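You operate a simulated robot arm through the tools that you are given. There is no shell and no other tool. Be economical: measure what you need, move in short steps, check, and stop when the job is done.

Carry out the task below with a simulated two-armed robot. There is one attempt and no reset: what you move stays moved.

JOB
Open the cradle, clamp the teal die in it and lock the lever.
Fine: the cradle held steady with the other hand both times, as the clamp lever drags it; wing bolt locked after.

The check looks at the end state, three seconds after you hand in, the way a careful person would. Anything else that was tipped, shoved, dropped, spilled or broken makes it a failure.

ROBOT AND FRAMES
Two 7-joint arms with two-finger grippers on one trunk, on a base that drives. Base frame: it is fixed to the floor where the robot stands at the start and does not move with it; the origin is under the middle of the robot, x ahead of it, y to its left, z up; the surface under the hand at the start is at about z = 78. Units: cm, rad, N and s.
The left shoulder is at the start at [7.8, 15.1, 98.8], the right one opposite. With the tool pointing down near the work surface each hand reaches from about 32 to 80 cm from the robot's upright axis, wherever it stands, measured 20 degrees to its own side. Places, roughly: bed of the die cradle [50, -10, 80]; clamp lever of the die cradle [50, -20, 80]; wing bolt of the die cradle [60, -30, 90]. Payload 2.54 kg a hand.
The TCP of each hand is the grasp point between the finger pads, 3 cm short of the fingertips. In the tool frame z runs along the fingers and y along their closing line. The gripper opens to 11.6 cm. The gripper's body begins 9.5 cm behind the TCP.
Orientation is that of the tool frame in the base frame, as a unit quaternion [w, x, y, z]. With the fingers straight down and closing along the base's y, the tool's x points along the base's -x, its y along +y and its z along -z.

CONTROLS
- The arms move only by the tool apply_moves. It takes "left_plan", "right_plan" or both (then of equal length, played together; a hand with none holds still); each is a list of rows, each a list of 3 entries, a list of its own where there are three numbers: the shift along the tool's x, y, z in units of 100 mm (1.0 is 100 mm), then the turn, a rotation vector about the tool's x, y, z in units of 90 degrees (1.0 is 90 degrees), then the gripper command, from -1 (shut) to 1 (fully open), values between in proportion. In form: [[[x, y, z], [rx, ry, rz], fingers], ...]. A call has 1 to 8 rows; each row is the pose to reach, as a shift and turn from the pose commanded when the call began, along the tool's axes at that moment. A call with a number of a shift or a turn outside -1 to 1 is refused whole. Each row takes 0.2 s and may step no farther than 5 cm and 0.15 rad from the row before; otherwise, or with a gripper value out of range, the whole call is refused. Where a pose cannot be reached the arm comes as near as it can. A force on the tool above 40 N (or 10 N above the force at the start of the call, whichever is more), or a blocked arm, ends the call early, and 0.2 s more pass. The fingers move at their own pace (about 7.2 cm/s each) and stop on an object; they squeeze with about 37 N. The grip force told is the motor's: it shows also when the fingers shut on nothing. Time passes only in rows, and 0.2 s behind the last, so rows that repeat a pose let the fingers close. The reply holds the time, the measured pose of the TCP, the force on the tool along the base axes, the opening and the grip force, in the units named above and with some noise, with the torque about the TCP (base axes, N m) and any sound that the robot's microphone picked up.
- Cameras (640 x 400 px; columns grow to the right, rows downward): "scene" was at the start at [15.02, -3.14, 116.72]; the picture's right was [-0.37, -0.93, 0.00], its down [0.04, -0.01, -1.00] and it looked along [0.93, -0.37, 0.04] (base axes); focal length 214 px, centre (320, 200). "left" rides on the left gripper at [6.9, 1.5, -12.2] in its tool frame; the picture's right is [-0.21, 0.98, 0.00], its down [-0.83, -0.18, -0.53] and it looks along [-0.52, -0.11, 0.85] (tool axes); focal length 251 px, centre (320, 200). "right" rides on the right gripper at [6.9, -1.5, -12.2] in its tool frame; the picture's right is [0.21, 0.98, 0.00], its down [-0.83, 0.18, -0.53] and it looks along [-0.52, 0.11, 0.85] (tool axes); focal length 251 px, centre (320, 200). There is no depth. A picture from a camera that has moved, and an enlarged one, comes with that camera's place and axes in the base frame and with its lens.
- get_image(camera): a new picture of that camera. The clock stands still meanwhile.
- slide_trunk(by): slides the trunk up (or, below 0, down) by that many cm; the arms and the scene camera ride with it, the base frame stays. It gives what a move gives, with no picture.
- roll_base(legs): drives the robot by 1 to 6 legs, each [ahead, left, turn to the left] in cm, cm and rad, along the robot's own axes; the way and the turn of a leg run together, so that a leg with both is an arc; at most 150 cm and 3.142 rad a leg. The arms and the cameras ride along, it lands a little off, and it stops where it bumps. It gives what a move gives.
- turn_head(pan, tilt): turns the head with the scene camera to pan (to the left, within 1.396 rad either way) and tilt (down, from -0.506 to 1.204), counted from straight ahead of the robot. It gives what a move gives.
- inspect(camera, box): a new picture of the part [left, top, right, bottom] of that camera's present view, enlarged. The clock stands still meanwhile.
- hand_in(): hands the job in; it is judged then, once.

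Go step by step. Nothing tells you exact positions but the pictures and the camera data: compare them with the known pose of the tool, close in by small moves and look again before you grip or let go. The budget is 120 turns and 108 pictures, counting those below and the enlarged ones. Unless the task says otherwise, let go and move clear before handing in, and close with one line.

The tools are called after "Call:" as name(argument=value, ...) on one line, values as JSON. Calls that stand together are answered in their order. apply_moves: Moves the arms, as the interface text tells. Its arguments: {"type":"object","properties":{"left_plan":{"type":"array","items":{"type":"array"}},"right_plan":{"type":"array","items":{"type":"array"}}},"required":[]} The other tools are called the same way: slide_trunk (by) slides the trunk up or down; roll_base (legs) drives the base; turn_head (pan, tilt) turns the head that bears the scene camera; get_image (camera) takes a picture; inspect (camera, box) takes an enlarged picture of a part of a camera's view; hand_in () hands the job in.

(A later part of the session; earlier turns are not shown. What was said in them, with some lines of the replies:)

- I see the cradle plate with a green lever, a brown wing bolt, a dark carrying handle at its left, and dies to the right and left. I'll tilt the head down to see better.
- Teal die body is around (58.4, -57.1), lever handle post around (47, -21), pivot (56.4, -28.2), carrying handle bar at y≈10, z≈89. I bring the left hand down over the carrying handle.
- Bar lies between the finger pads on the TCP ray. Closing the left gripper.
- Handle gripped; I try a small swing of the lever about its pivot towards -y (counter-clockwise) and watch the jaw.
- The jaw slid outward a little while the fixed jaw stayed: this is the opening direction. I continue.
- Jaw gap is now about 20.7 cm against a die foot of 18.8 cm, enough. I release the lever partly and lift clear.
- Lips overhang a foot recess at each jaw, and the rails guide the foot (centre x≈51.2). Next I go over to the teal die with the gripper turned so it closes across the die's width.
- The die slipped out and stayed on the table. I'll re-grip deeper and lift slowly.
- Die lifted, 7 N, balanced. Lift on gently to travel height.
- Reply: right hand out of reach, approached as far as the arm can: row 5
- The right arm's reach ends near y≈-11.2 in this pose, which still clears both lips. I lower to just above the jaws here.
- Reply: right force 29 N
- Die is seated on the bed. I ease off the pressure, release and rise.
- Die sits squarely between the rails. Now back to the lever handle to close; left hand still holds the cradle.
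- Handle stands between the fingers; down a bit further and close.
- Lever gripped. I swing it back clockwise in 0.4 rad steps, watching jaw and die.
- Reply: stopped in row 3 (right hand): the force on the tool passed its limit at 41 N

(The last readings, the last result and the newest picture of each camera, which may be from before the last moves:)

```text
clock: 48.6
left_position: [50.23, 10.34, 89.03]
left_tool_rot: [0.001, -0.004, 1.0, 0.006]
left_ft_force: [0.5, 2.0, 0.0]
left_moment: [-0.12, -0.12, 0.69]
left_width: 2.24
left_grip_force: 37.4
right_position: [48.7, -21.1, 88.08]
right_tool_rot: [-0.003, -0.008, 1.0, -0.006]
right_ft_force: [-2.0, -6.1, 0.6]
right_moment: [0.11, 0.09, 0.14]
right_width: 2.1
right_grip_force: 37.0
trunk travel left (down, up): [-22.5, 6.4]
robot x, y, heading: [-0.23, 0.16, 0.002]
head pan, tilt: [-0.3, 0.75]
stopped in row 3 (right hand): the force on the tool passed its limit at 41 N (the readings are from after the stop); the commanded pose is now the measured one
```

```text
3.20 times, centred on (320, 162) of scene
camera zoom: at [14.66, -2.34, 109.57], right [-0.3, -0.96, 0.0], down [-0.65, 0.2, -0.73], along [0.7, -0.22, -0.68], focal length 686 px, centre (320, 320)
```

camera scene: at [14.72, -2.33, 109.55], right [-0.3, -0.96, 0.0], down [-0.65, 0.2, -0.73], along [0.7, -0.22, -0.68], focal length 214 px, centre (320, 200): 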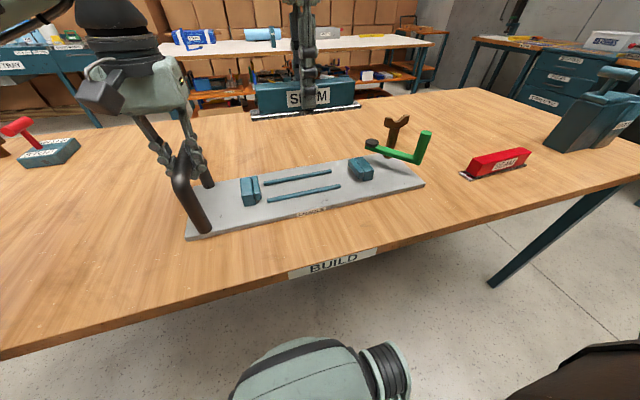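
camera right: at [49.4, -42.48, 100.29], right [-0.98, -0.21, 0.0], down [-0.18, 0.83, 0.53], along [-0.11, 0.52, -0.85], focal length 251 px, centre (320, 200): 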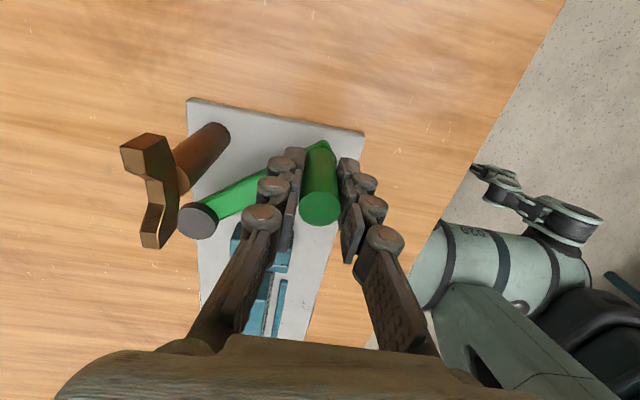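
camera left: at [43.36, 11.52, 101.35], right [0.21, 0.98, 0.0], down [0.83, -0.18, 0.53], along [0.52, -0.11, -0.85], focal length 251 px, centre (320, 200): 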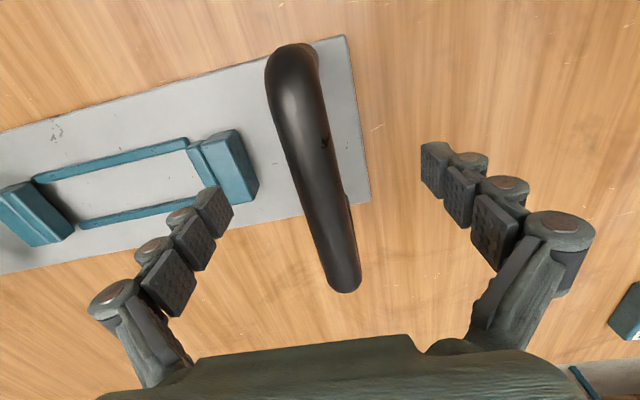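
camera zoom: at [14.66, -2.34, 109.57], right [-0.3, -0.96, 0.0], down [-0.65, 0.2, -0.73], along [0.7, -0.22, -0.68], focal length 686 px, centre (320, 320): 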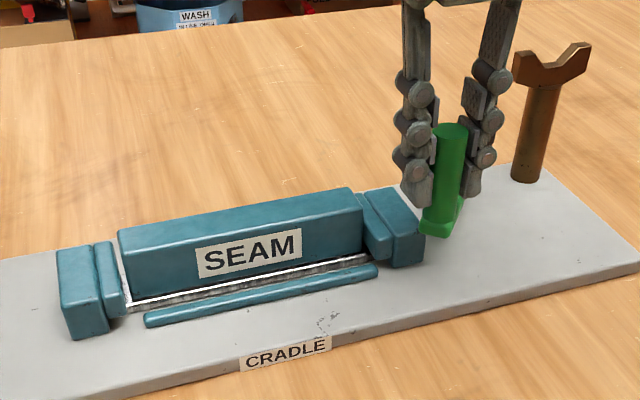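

Call:
inspect(camera="scene", box=[235, 165, 285, 210])

Call:
inspect(camera="scene", box=[315, 145, 375, 195])

Call:
get_image(camera="right")

```text
8.89 times, centred on (260, 188) of scene
camera zoom: at [14.66, -2.34, 109.57], right [-0.3, -0.96, 0.0], down [-0.65, 0.2, -0.73], along [0.7, -0.22, -0.68], focal length 1906 px, centre (853, 311)
```

zoom: 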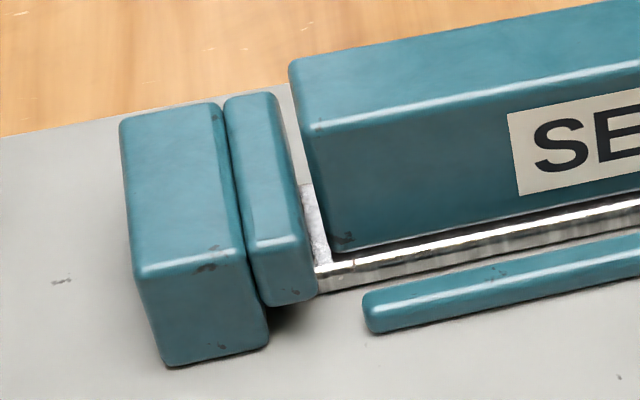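

```text
8.00 times, centred on (345, 170) of scene
camera zoom: at [14.66, -2.34, 109.57], right [-0.3, -0.96, 0.0], down [-0.65, 0.2, -0.73], along [0.7, -0.22, -0.68], focal length 1716 px, centre (120, 440)
```

zoom: 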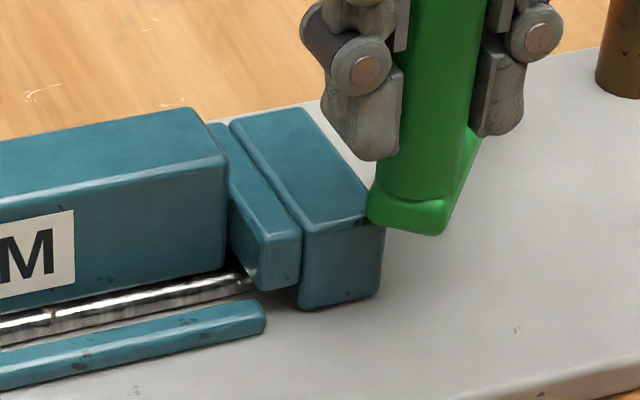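

```text
38 pictures are left
camera right: at [42.01, -22.61, 100.39], right [-0.23, 0.97, -0.01], down [0.83, 0.2, 0.53], along [0.51, 0.11, -0.85], focal length 251 px, centre (320, 200)
```

right: 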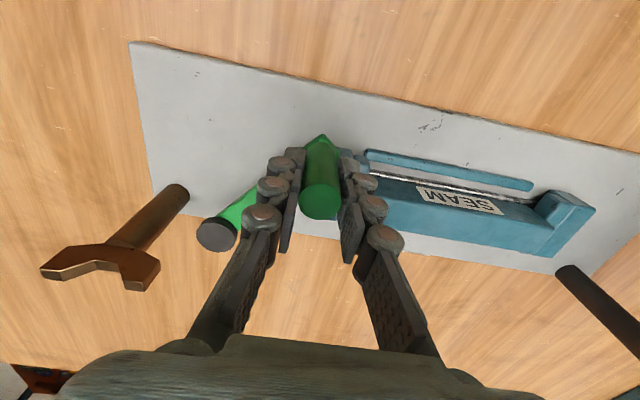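

The die's foot is under both lips and the lever load peaked at 41 N; I try another small tangential push to learn whether it is truly tight.

Call:
apply_moves(right_plan=[[[-0.015, 0.015, 0], [0, 0, 0.012], -1], [[-0.03, 0.03, 0], [0, 0, 0.025], -1], [[-0.03, 0.03, 0], [0, 0, 0.025], -1]])

Call:
inspect(camera="scene", box=[220, 100, 420, 225])

```text
clock: 49.4
left_position: [50.22, 10.62, 89.05]
left_tool_rot: [0.0, -0.006, 1.0, 0.006]
left_ft_force: [8.3, 21.5, -1.1]
left_moment: [-0.17, 0.36, 0.81]
left_width: 2.25
left_grip_force: 36.9
right_position: [48.87, -20.88, 88.19]
right_tool_rot: [-0.005, 0.013, 1.0, -0.008]
right_ft_force: [-10.5, -26.2, 6.4]
right_moment: [-0.05, -0.05, -0.05]
right_width: 2.11
right_grip_force: 36.7
trunk travel left (down, up): [-22.5, 6.4]
robot x, y, heading: [-0.12, -0.3, -0.001]
head pan, tilt: [-0.3, 0.75]
```

```text
3.20 times, centred on (320, 162) of scene
camera zoom: at [14.63, -2.32, 109.57], right [-0.3, -0.96, 0.0], down [-0.65, 0.2, -0.73], along [0.7, -0.22, -0.68], focal length 686 px, centre (320, 320)
```

zoom: 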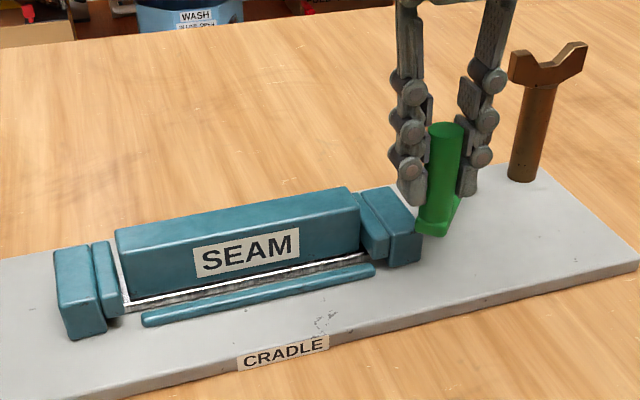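

The whole cradle now gives rather than the lever, so the die is clamped solid. I relax the push, release the lever, and check it stays.

Call:
apply_moves(right_plan=[[[-0.01, 0.01, 0], [0, 0, 0.02], -1], [[0, 0, 0], [0, 0, 0], -0.6], [[0, 0, 0], [0, 0, 0], -0.3], [[0, 0, 0], [0, 0, 0], -0.3], [[0, 0, -0.4], [0, 0, 0], -0.3], [[0, 0, -0.8], [0, 0, 0], -0.3], [[0, 0, -1], [0, 0, 0], -0.3]])

Call:
get_image(camera="scene")

Call:
get_image(camera="right")

```text
clock: 51.0
left_position: [50.23, 10.25, 89.14]
left_tool_rot: [-0.001, -0.003, 1.0, 0.004]
left_ft_force: [-0.8, -5.2, 0.1]
left_moment: [-0.06, 0.16, 0.51]
left_width: 2.27
left_grip_force: 36.9
right_position: [49.06, -20.65, 97.96]
right_tool_rot: [-0.002, 0.011, 1.0, -0.005]
right_ft_force: [0.3, 0.9, 0.4]
right_moment: [0.0, -0.02, -0.02]
right_width: 4.07
right_grip_force: 0.0
trunk travel left (down, up): [-22.5, 6.4]
robot x, y, heading: [-0.15, 0.18, 0.002]
head pan, tilt: [-0.3, 0.75]
```

```text
36 pictures are left
camera scene: at [14.66, -2.36, 109.56], right [-0.3, -0.96, 0.0], down [-0.65, 0.2, -0.73], along [0.7, -0.22, -0.68], focal length 214 px, centre (320, 200)
```

scene: 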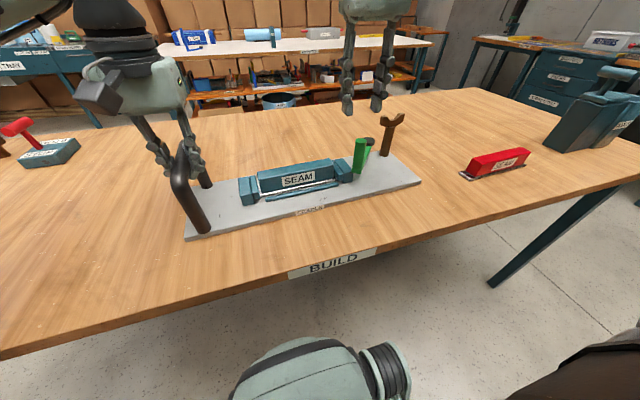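

```text
35 pictures are left
camera right: at [42.25, -21.97, 110.25], right [-0.19, 0.98, -0.01], down [0.83, 0.17, 0.53], along [0.52, 0.09, -0.85], focal length 251 px, centre (320, 200)
```

right: 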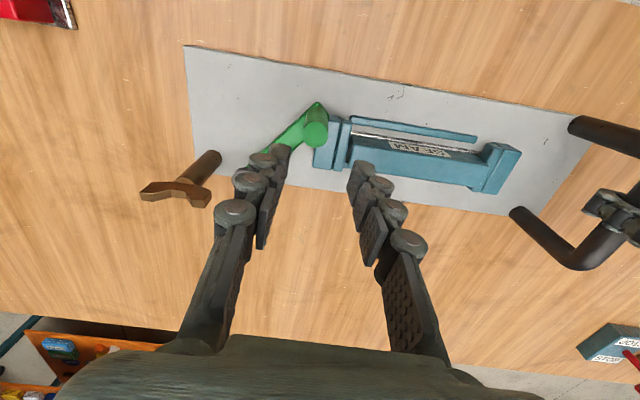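

Lever stays put and the die is clamped. Now the wing bolt: take a closer look.

Call:
inspect(camera="scene", box=[340, 95, 430, 195])

Call:
inspect(camera="right", box=[130, 130, 250, 230])

```text
4.00 times, centred on (385, 145) of scene
camera zoom: at [14.66, -2.36, 109.56], right [-0.3, -0.96, 0.0], down [-0.65, 0.2, -0.73], along [0.7, -0.22, -0.68], focal length 858 px, centre (60, 420)
```

zoom: 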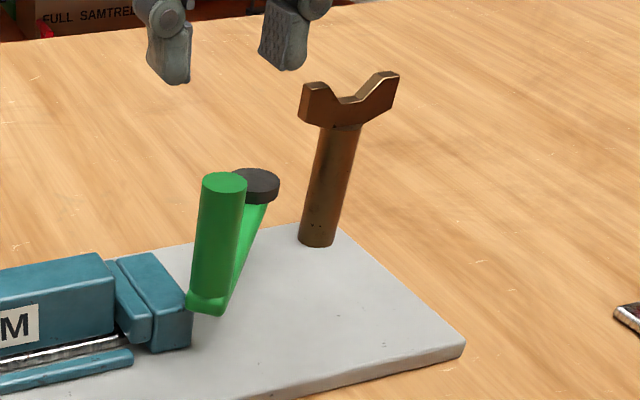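

```text
4.00 times, centred on (190, 180) of right
camera zoom: at [42.25, -21.97, 110.25], right [-0.19, 0.98, -0.01], down [0.83, 0.17, 0.53], along [0.52, 0.09, -0.85], focal length 1006 px, centre (840, 280)
```

zoom: 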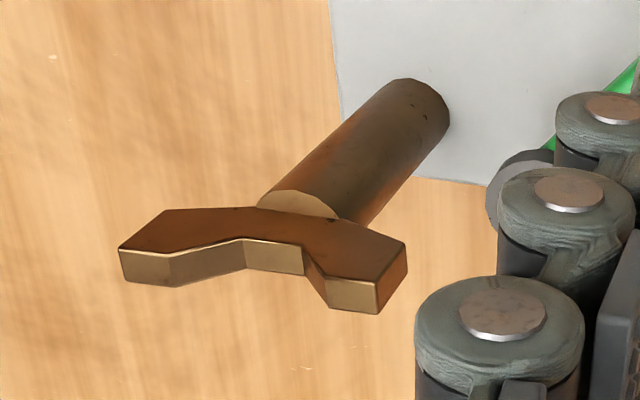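

Wing bolt axis is around (57.5, -33.8), wing spanning roughly along y at z 87.5–90. I move over it with the gripper turned across the wing.

Call:
apply_moves(right_plan=[[[-0.1, -0.1, -0.02], [0, 0, -0.0936], -0.2], [[-0.2, -0.25, -0.02], [0, 0, -0.1872], -0.2], [[-0.3, -0.4, -0.02], [0, 0, -0.2808], -0.2], [[-0.4, -0.55, -0.02], [0, 0, -0.3744], -0.2], [[-0.5, -0.7, -0.02], [0, 0, -0.468], -0.2], [[-0.6, -0.85, -0.02], [0, 0, -0.5616], -0.2], [[-0.7, -0.95, -0.02], [0, 0, -0.6552], -0.2], [[-0.8, -1, -0.02], [0, 0, -0.749], -0.2]])

Call:
apply_moves(right_plan=[[[0, 0, 0], [0, 0, -0.09], -0.2], [[0, 0, 0], [0, 0, -0.18], -0.2], [[0, 0, 0], [0, 0, -0.2655], -0.2]])

Call:
get_image(camera="right")

```text
clock: 52.8
left_position: [50.32, 10.29, 89.01]
left_tool_rot: [0.001, -0.003, 1.0, 0.005]
left_ft_force: [0.2, -4.7, 0.1]
left_moment: [0.11, 0.02, 0.7]
left_width: 2.27
left_grip_force: 36.9
right_position: [57.05, -30.83, 98.41]
right_tool_rot: [-0.006, -0.546, 0.838, -0.003]
right_ft_force: [1.3, 0.5, -0.3]
right_moment: [-0.03, -0.02, 0.0]
right_width: 4.63
right_grip_force: 0.1
trunk travel left (down, up): [-22.5, 6.4]
robot x, y, heading: [0.1, 0.17, -0.0]
head pan, tilt: [-0.3, 0.75]
```

```text
clock: 53.6
left_position: [50.27, 10.26, 88.97]
left_tool_rot: [0.0, -0.003, 1.0, 0.005]
left_ft_force: [0.6, -4.2, -1.1]
left_moment: [0.04, -0.04, 0.71]
left_width: 2.25
left_grip_force: 36.8
right_position: [56.83, -30.78, 98.48]
right_tool_rot: [0.005, 0.707, -0.707, 0.002]
right_ft_force: [-0.3, 0.0, -0.1]
right_moment: [0.02, 0.0, 0.0]
right_width: 4.64
right_grip_force: 0.1
trunk travel left (down, up): [-22.5, 6.4]
robot x, y, heading: [0.07, 0.24, 0.001]
head pan, tilt: [-0.3, 0.75]
```

```text
32 pictures are left
camera right: at [58.61, -37.62, 110.67], right [-0.98, -0.22, 0.01], down [-0.18, 0.83, 0.53], along [-0.12, 0.51, -0.85], focal length 251 px, centre (320, 200)
```

right: 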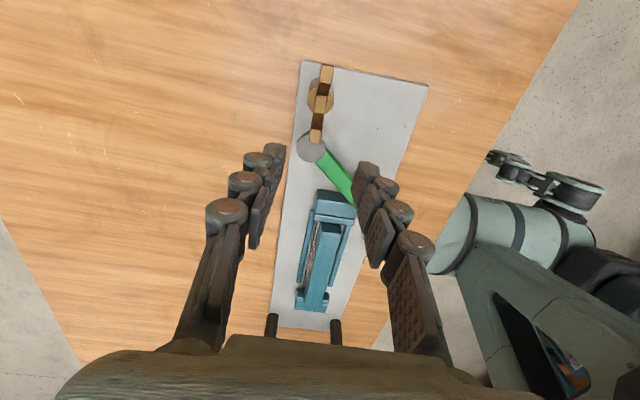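

Call:
inspect(camera="right", box=[280, 55, 370, 165])

```text
3.64 times, centred on (325, 110) of right
camera zoom: at [58.61, -37.62, 110.67], right [-0.98, -0.22, 0.01], down [-0.18, 0.83, 0.53], along [-0.12, 0.51, -0.85], focal length 914 px, centre (302, 527)
```

zoom: 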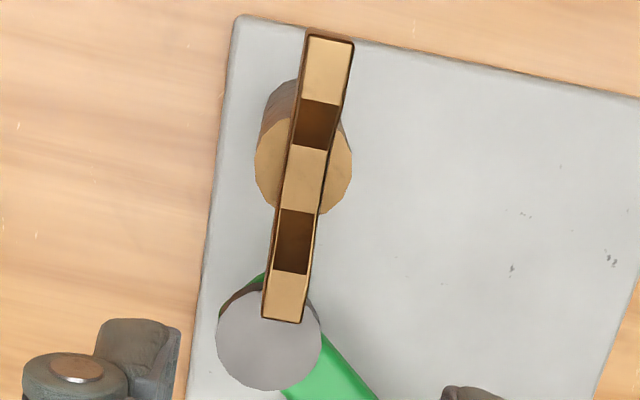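

Call:
apply_moves(right_plan=[[[0.01, -0.05, 0.35], [0, 0, 0], -0.3], [[0.01, -0.05, 0.6], [0, 0, 0], -0.3]])

Call:
get_image(camera="right")

```text
clock: 54.2
left_position: [50.26, 10.25, 89.16]
left_tool_rot: [0.0, -0.004, 1.0, 0.004]
left_ft_force: [1.5, -3.0, 0.5]
left_moment: [0.19, 0.04, 0.73]
left_width: 2.24
left_grip_force: 37.1
right_position: [57.65, -30.92, 92.32]
right_tool_rot: [-0.006, -0.707, 0.708, -0.002]
right_ft_force: [-0.2, 0.2, -1.1]
right_moment: [-0.02, 0.03, 0.0]
right_width: 4.05
right_grip_force: 0.2
trunk travel left (down, up): [-22.5, 6.4]
robot x, y, heading: [-0.29, -0.41, 0.002]
head pan, tilt: [-0.3, 0.75]
```

```text
30 pictures are left
camera right: at [59.3, -37.75, 104.6], right [-0.98, -0.21, 0.01], down [-0.18, 0.83, 0.53], along [-0.12, 0.51, -0.85], focal length 251 px, centre (320, 200)
```

right: 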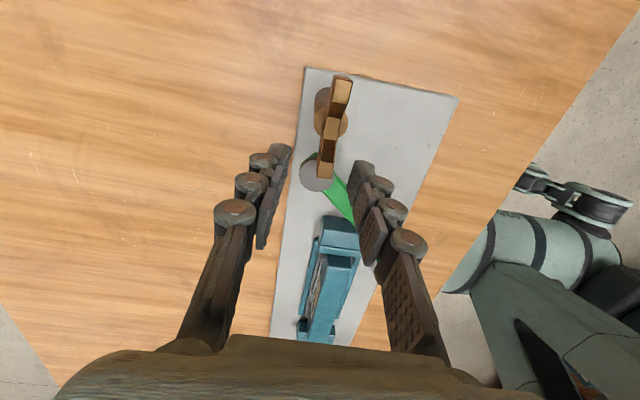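

Call:
apply_moves(right_plan=[[[0.04, 0.02, 0.15], [0, 0, 0], -0.3], [[0.04, 0.02, 0.33], [0, 0, 0], -0.3], [[0.04, 0.02, 0.33], [0, 0, 0], -0.7], [[0.04, 0.02, 0.33], [0, 0, 0], -1], [[0.04, 0.02, 0.33], [0, 0, 0], -1], [[0.04, 0.02, 0.33], [0, 0, 0], -1]])

Call:
get_image(camera="right")

Call:
inspect(camera="scene", box=[340, 75, 440, 195])

```text
clock: 55.6
left_position: [50.27, 10.43, 89.2]
left_tool_rot: [0.0, -0.004, 1.0, 0.005]
left_ft_force: [0.6, -6.7, 2.9]
left_moment: [0.06, 0.01, 0.69]
left_width: 2.22
left_grip_force: 37.3
right_position: [57.26, -31.29, 89.33]
right_tool_rot: [-0.007, -0.707, 0.707, -0.001]
right_ft_force: [-1.3, 8.9, -0.5]
right_moment: [0.5, -0.17, -0.04]
right_width: 0.91
right_grip_force: 36.3
trunk travel left (down, up): [-22.5, 6.4]
robot x, y, heading: [0.19, 0.04, -0.0]
head pan, tilt: [-0.3, 0.75]
```

```text
29 pictures are left
camera right: at [59.01, -38.11, 101.47], right [-0.98, -0.21, 0.01], down [-0.18, 0.83, 0.53], along [-0.12, 0.51, -0.85], focal length 251 px, centre (320, 200)
```

right: 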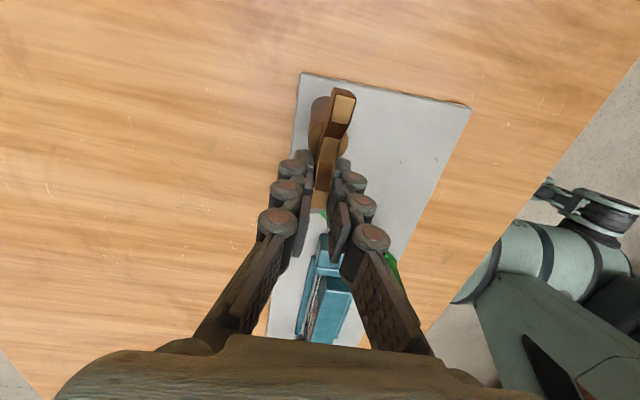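

```text
3.33 times, centred on (390, 135) of scene
camera zoom: at [14.67, -2.31, 109.55], right [-0.3, -0.96, 0.0], down [-0.65, 0.2, -0.73], along [0.7, -0.22, -0.68], focal length 715 px, centre (87, 417)
```

zoom: 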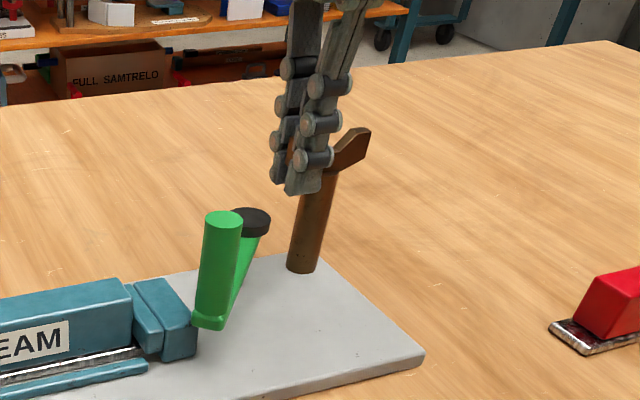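

Wing held. I turn it clockwise about the bolt axis by 0.42 rad and read the torque.

Call:
apply_moves(right_plan=[[[0.0022, -0.0315, 0], [0, 0, 0.0891], -1], [[0.0088, -0.0625, 0], [0, 0, 0.1783], -1], [[0.0197, -0.0922, 0], [0, 0, 0.2674], -1]])

Call:
get_image(camera="right")

```text
clock: 56.4
left_position: [50.36, 10.39, 89.14]
left_tool_rot: [-0.001, -0.004, 1.0, 0.004]
left_ft_force: [1.7, -9.8, 1.7]
left_moment: [0.12, 0.07, 0.55]
left_width: 2.22
left_grip_force: 36.9
right_position: [58.06, -31.58, 89.31]
right_tool_rot: [-0.005, -0.543, 0.84, -0.003]
right_ft_force: [1.7, 14.2, 1.6]
right_moment: [0.59, -0.12, -0.11]
right_width: 0.89
right_grip_force: 36.8
trunk travel left (down, up): [-22.5, 6.4]
robot x, y, heading: [-0.02, -0.22, 0.0]
head pan, tilt: [-0.3, 0.75]
```

```text
27 pictures are left
camera right: at [56.76, -38.36, 101.49], right [-0.98, 0.2, 0.0], down [0.17, 0.83, 0.52], along [0.11, 0.51, -0.85], focal length 251 px, centre (320, 200)
```

right: 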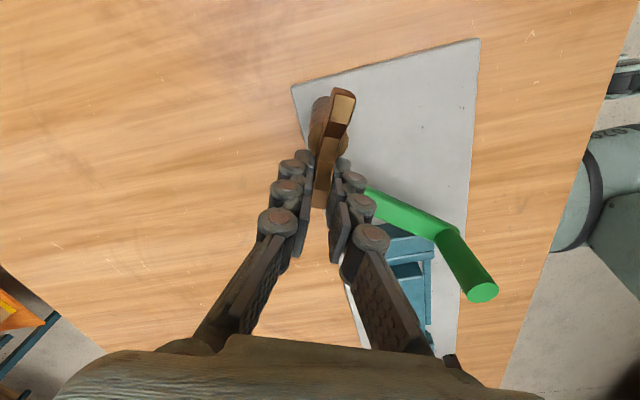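

The bolt turns with the hand at low torque; keep going clockwise.

Call:
apply_moves(right_plan=[[[-0.008, -0.0315, 0], [0, 0, 0.0891], -1], [[-0.006, -0.0625, 0], [0, 0, 0.1783], -1], [[0.0047, -0.0922, 0], [0, 0, 0.2674], -1], [[0.0195, -0.12, 0], [0, 0, 0.3565], -1]])

Call:
get_image(camera="right")

```text
clock: 57.4
left_position: [50.3, 10.36, 89.13]
left_tool_rot: [0.0, -0.003, 1.0, 0.004]
left_ft_force: [4.8, -12.4, -0.3]
left_moment: [0.03, 0.31, 0.75]
left_width: 2.23
left_grip_force: 37.2
right_position: [58.99, -32.24, 89.15]
right_tool_rot: [-0.005, -0.289, 0.957, -0.005]
right_ft_force: [-3.3, 8.1, 9.8]
right_moment: [0.14, 0.36, -0.17]
right_width: 0.9
right_grip_force: 36.6
trunk travel left (down, up): [-22.5, 6.4]
robot x, y, heading: [-0.03, 0.28, 0.0]
head pan, tilt: [-0.3, 0.75]
```

```text
26 pictures are left
camera right: at [54.26, -37.3, 101.5], right [-0.72, 0.69, 0.0], down [0.59, 0.61, 0.52], along [0.37, 0.37, -0.85], focal length 251 px, centre (320, 200)
```

right: 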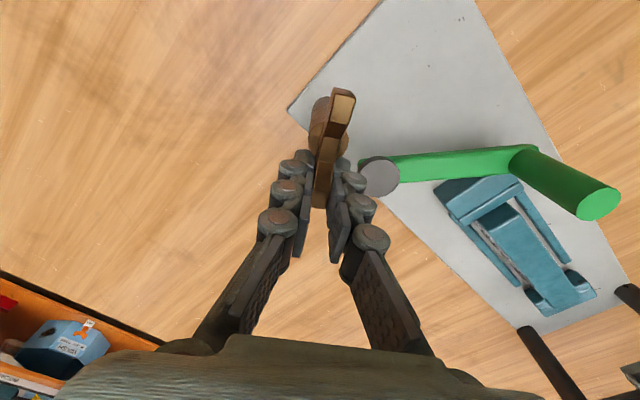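

Call:
apply_moves(right_plan=[[[-0.002, -0.0315, 0], [0, 0, 0.0891], -1], [[0.004, -0.0625, 0], [0, 0, 0.1783], -1], [[0.0147, -0.0922, 0], [0, 0, 0.2674], -1], [[0.0295, -0.12, 0], [0, 0, 0.3565], -1]])

Call:
get_image(camera="right")

```text
clock: 58.4
left_position: [50.21, 10.49, 89.07]
left_tool_rot: [0.0, -0.003, 1.0, 0.005]
left_ft_force: [2.4, -4.8, 0.5]
left_moment: [0.04, -0.33, 0.71]
left_width: 2.26
left_grip_force: 37.0
right_position: [59.51, -33.34, 89.06]
right_tool_rot: [-0.003, -0.013, 1.0, -0.006]
right_ft_force: [-5.4, -4.1, 14.1]
right_moment: [0.43, 0.86, 0.23]
right_width: 0.89
right_grip_force: 36.7
trunk travel left (down, up): [-22.5, 6.4]
robot x, y, heading: [-0.18, 0.02, 0.003]
head pan, tilt: [-0.3, 0.75]
```

```text
25 pictures are left
camera right: at [52.7, -34.98, 101.44], right [-0.24, 0.97, -0.01], down [0.82, 0.21, 0.53], along [0.51, 0.12, -0.85], focal length 251 px, centre (320, 200)
```

right: 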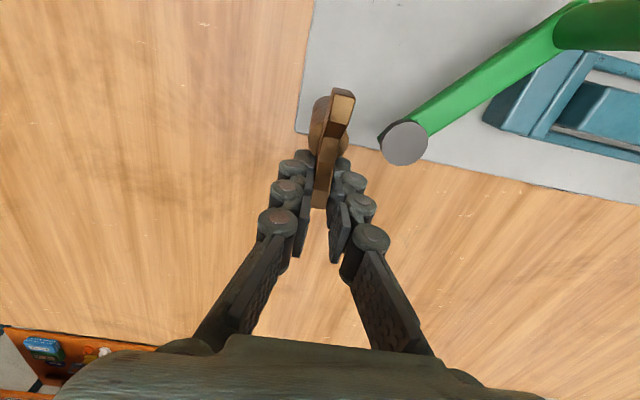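

Call:
apply_moves(right_plan=[[[0.0022, -0.0315, -0.005], [0, 0, 0.0891], -1], [[0.0088, -0.0625, -0.01], [0, 0, 0.1783], -1], [[0.0197, -0.0922, -0.01], [0, 0, 0.2674], -1]])

Call:
get_image(camera="right")

```text
clock: 59.2
left_position: [50.39, 10.23, 89.16]
left_tool_rot: [0.0, -0.002, 1.0, 0.001]
left_ft_force: [6.7, -21.9, 0.1]
left_moment: [0.16, 0.22, 0.67]
left_width: 2.21
left_grip_force: 37.4
right_position: [59.31, -33.81, 89.17]
right_tool_rot: [-0.003, 0.194, 0.981, -0.003]
right_ft_force: [-5.5, 26.5, 2.0]
right_moment: [0.49, -0.14, 0.52]
right_width: 1.5
right_grip_force: 37.6
trunk travel left (down, up): [-22.5, 6.4]
robot x, y, heading: [0.08, 0.46, 0.003]
head pan, tilt: [-0.3, 0.75]
```

```text
24 pictures are left
camera right: at [52.58, -32.59, 101.43], right [0.17, 0.99, -0.01], down [0.84, -0.14, 0.53], along [0.52, -0.1, -0.85], focal length 251 px, centre (320, 200)
```

right: 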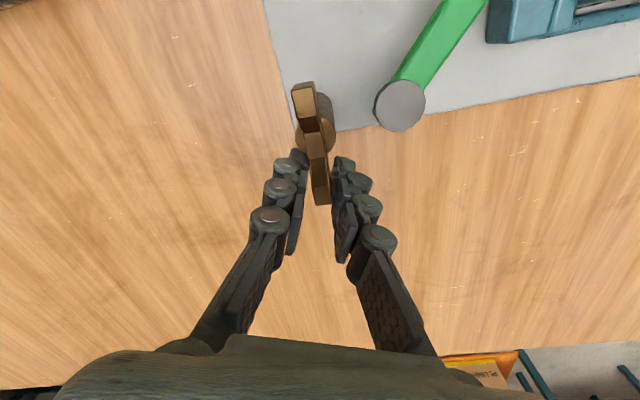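

The wing came to a firm stop at about a quarter turn (hand slipped round it). I ease back to line up with the wing, release and rise.

Call:
apply_moves(right_plan=[[[0.0022, 0.0315, 0], [0, 0, -0.0891], -1], [[0.008, 0.055, 0], [0, 0, -0.16], -1], [[0.008, 0.055, 0], [0, 0, -0.16], -0.6], [[0.008, 0.055, 0], [0, 0, -0.16], -0.4], [[0.008, 0.055, 0], [0, 0, -0.16], -0.4], [[0.008, 0.055, -0.4], [0, 0, -0.16], -0.4], [[0.008, 0.055, -0.8], [0, 0, -0.16], -0.4]])

Call:
get_image(camera="right")

Call:
inspect(camera="scene", box=[220, 75, 440, 225])

```text
clock: 60.8
left_position: [50.27, 10.42, 88.91]
left_tool_rot: [0.0, -0.004, 1.0, 0.004]
left_ft_force: [1.2, 5.8, 2.6]
left_moment: [-0.24, 0.09, 0.31]
left_width: 2.18
left_grip_force: 36.9
right_position: [59.73, -33.94, 97.67]
right_tool_rot: [-0.002, 0.07, 0.998, -0.006]
right_ft_force: [0.5, -0.6, 0.3]
right_moment: [-0.02, 0.01, 0.01]
right_width: 3.48
right_grip_force: 0.1
trunk travel left (down, up): [-22.5, 6.4]
robot x, y, heading: [-0.11, 0.02, 0.002]
head pan, tilt: [-0.3, 0.75]
```

```text
23 pictures are left
camera right: at [52.83, -34.4, 109.86], right [-0.08, 1.0, -0.01], down [0.85, 0.07, 0.53], along [0.53, 0.03, -0.85], focal length 251 px, centre (320, 200)
```

right: 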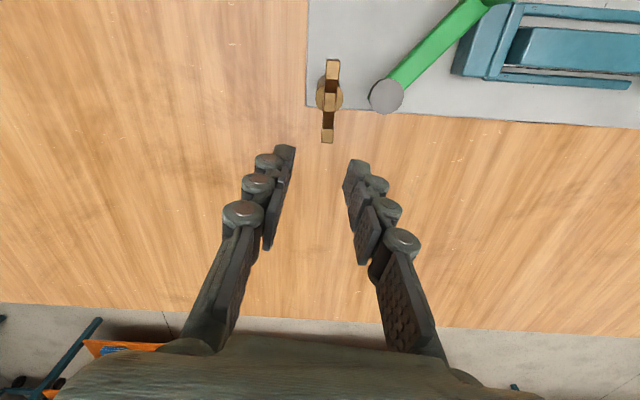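

```text
2.67 times, centred on (330, 150) of scene
camera zoom: at [14.67, -2.27, 109.56], right [-0.3, -0.96, 0.0], down [-0.65, 0.2, -0.73], along [0.7, -0.22, -0.68], focal length 572 px, centre (293, 333)
```

zoom: 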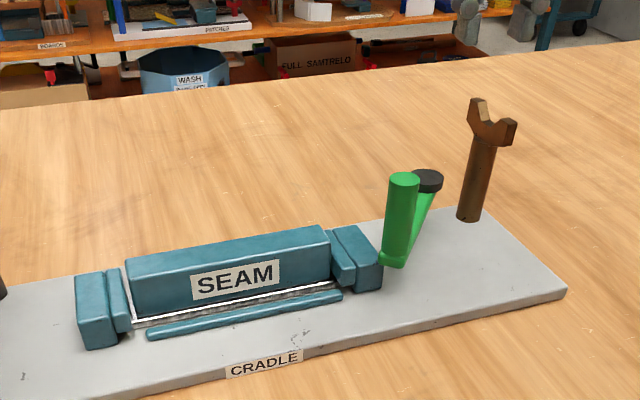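

The wing now lies crosswise at its stop, lever and die unchanged. I release the carrying handle with the left hand and rise clear with both.

Call:
apply_moves(left_plan=[[[0, 0, 0], [0, 0, 0], -0.5], [[0, 0, 0], [0, 0, 0], 0], [[0, 0, 0], [0, 0, 0], 0.2], [[0, 0, 0], [0, 0, 0], 0.2], [[0, 0, -0.3], [0, 0, 0], 0.2], [[0, 0, -0.65], [0, 0, 0], 0.2], [[0, 0, -1], [0, 0, 0], 0.2]], right_plan=[[[0, 0, -0.1], [0, 0, 0], -0.4], [[0, 0, -0.2], [0, 0, 0], -0.4], [[0, 0, -0.3], [0, 0, 0], -0.4], [[0, 0, -0.5], [0, 0, 0], -0.4], [[0, 0, -0.6], [0, 0, 0], -0.4], [[0, 0, -0.8], [0, 0, 0], -0.4], [[0.3, -0.2, -0.9], [0, 0, 0], -0.4]])

Call:
get_image(camera="scene")

Call:
inspect(camera="scene", box=[170, 90, 430, 250])

Call:
get_image(camera="left")

```text
clock: 62.4
left_position: [50.19, 10.24, 99.33]
left_tool_rot: [0.0, -0.004, 1.0, 0.004]
left_ft_force: [0.4, 0.7, -1.1]
left_moment: [-0.02, 0.04, 0.02]
left_width: 6.99
left_grip_force: 0.1
right_position: [56.39, -35.43, 106.41]
right_tool_rot: [-0.001, 0.07, 0.998, -0.005]
right_ft_force: [-0.7, 0.6, -0.2]
right_moment: [0.02, -0.01, 0.04]
right_width: 3.47
right_grip_force: 0.1
trunk travel left (down, up): [-22.5, 6.4]
robot x, y, heading: [-0.18, -0.02, -0.002]
head pan, tilt: [-0.3, 0.75]
```

```text
21 pictures are left
camera scene: at [14.58, -2.37, 109.57], right [-0.3, -0.96, 0.0], down [-0.65, 0.2, -0.73], along [0.7, -0.22, -0.68], focal length 214 px, centre (320, 200)
```

scene: 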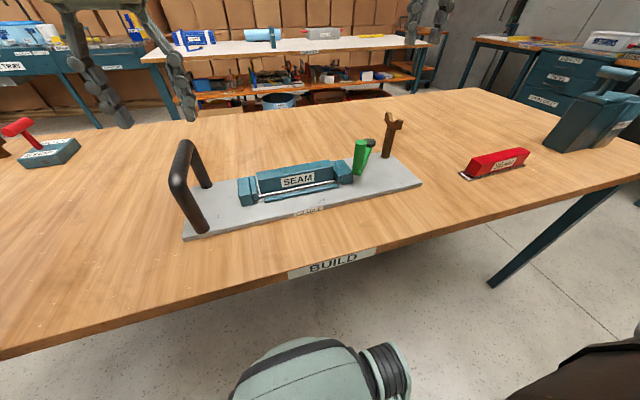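

```text
2.46 times, centred on (300, 170) of scene
camera zoom: at [14.58, -2.37, 109.57], right [-0.3, -0.96, 0.0], down [-0.65, 0.2, -0.73], along [0.7, -0.22, -0.68], focal length 528 px, centre (369, 274)
```

zoom: 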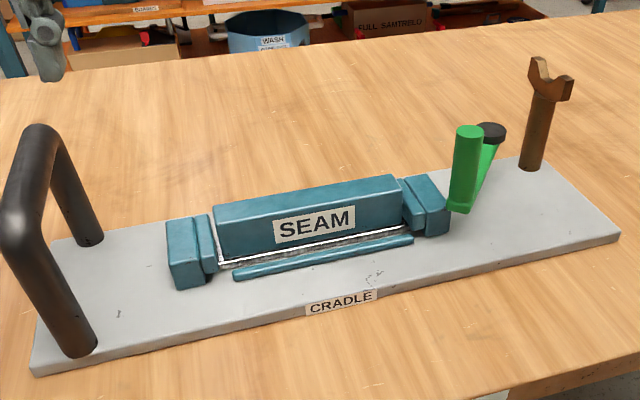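

```text
19 pictures are left
camera left: at [43.26, 11.66, 111.65], right [0.21, 0.98, 0.01], down [0.83, -0.18, 0.53], along [0.52, -0.1, -0.85], focal length 251 px, centre (320, 200)
```

left: 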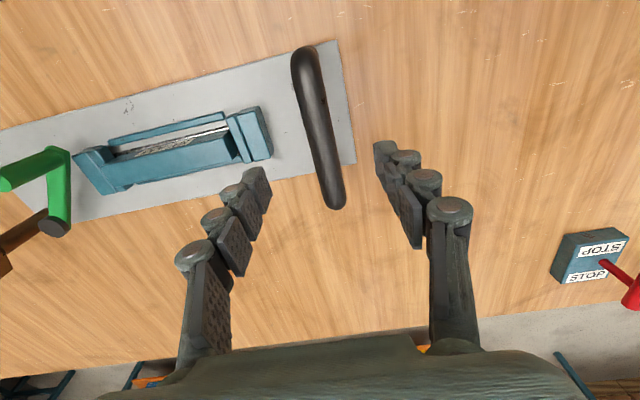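

Call:
inspect(camera="left", box=[60, 90, 290, 220])

Call:
inspect(camera="scene", box=[230, 140, 380, 215])

```text
2.78 times, centred on (175, 155) of left
camera zoom: at [43.26, 11.66, 111.65], right [0.21, 0.98, 0.01], down [0.83, -0.18, 0.53], along [0.52, -0.1, -0.85], focal length 700 px, centre (724, 325)
```

zoom: 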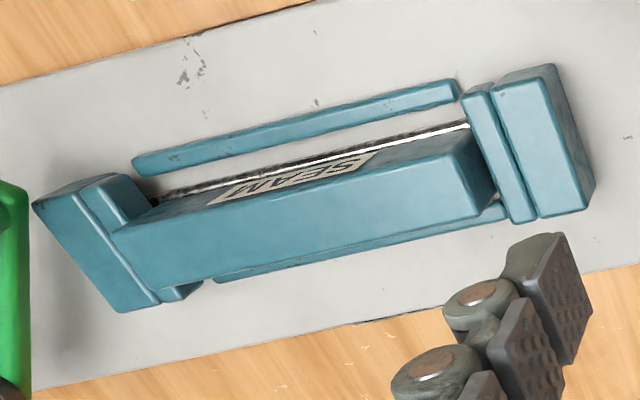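

```text
4.27 times, centred on (305, 178) of scene
camera zoom: at [14.58, -2.37, 109.57], right [-0.3, -0.96, 0.0], down [-0.65, 0.2, -0.73], along [0.7, -0.22, -0.68], focal length 915 px, centre (384, 296)
```

zoom: 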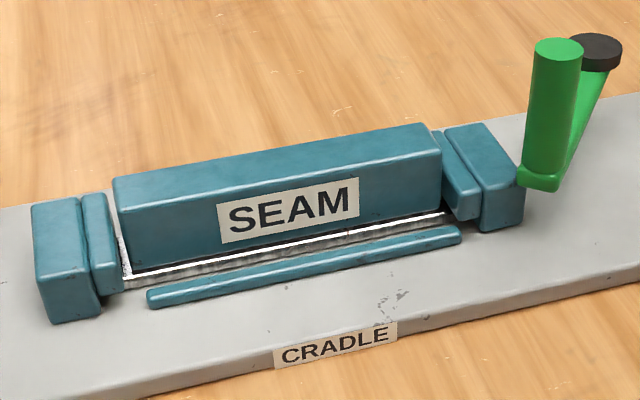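

The die sits square with its foot under both lips, the lever is closed and the wing bolt is at its stop. Both hands are clear, so I hand in.

Call:
hand_in()

```text
The job is handed in.
```

The teal die is clamped in the cradle with the lever closed and the wing bolt turned a quarter turn to its stop; the left hand held the cradle for both lever swings, though it slid about 0.4 cm during the final squeeze.
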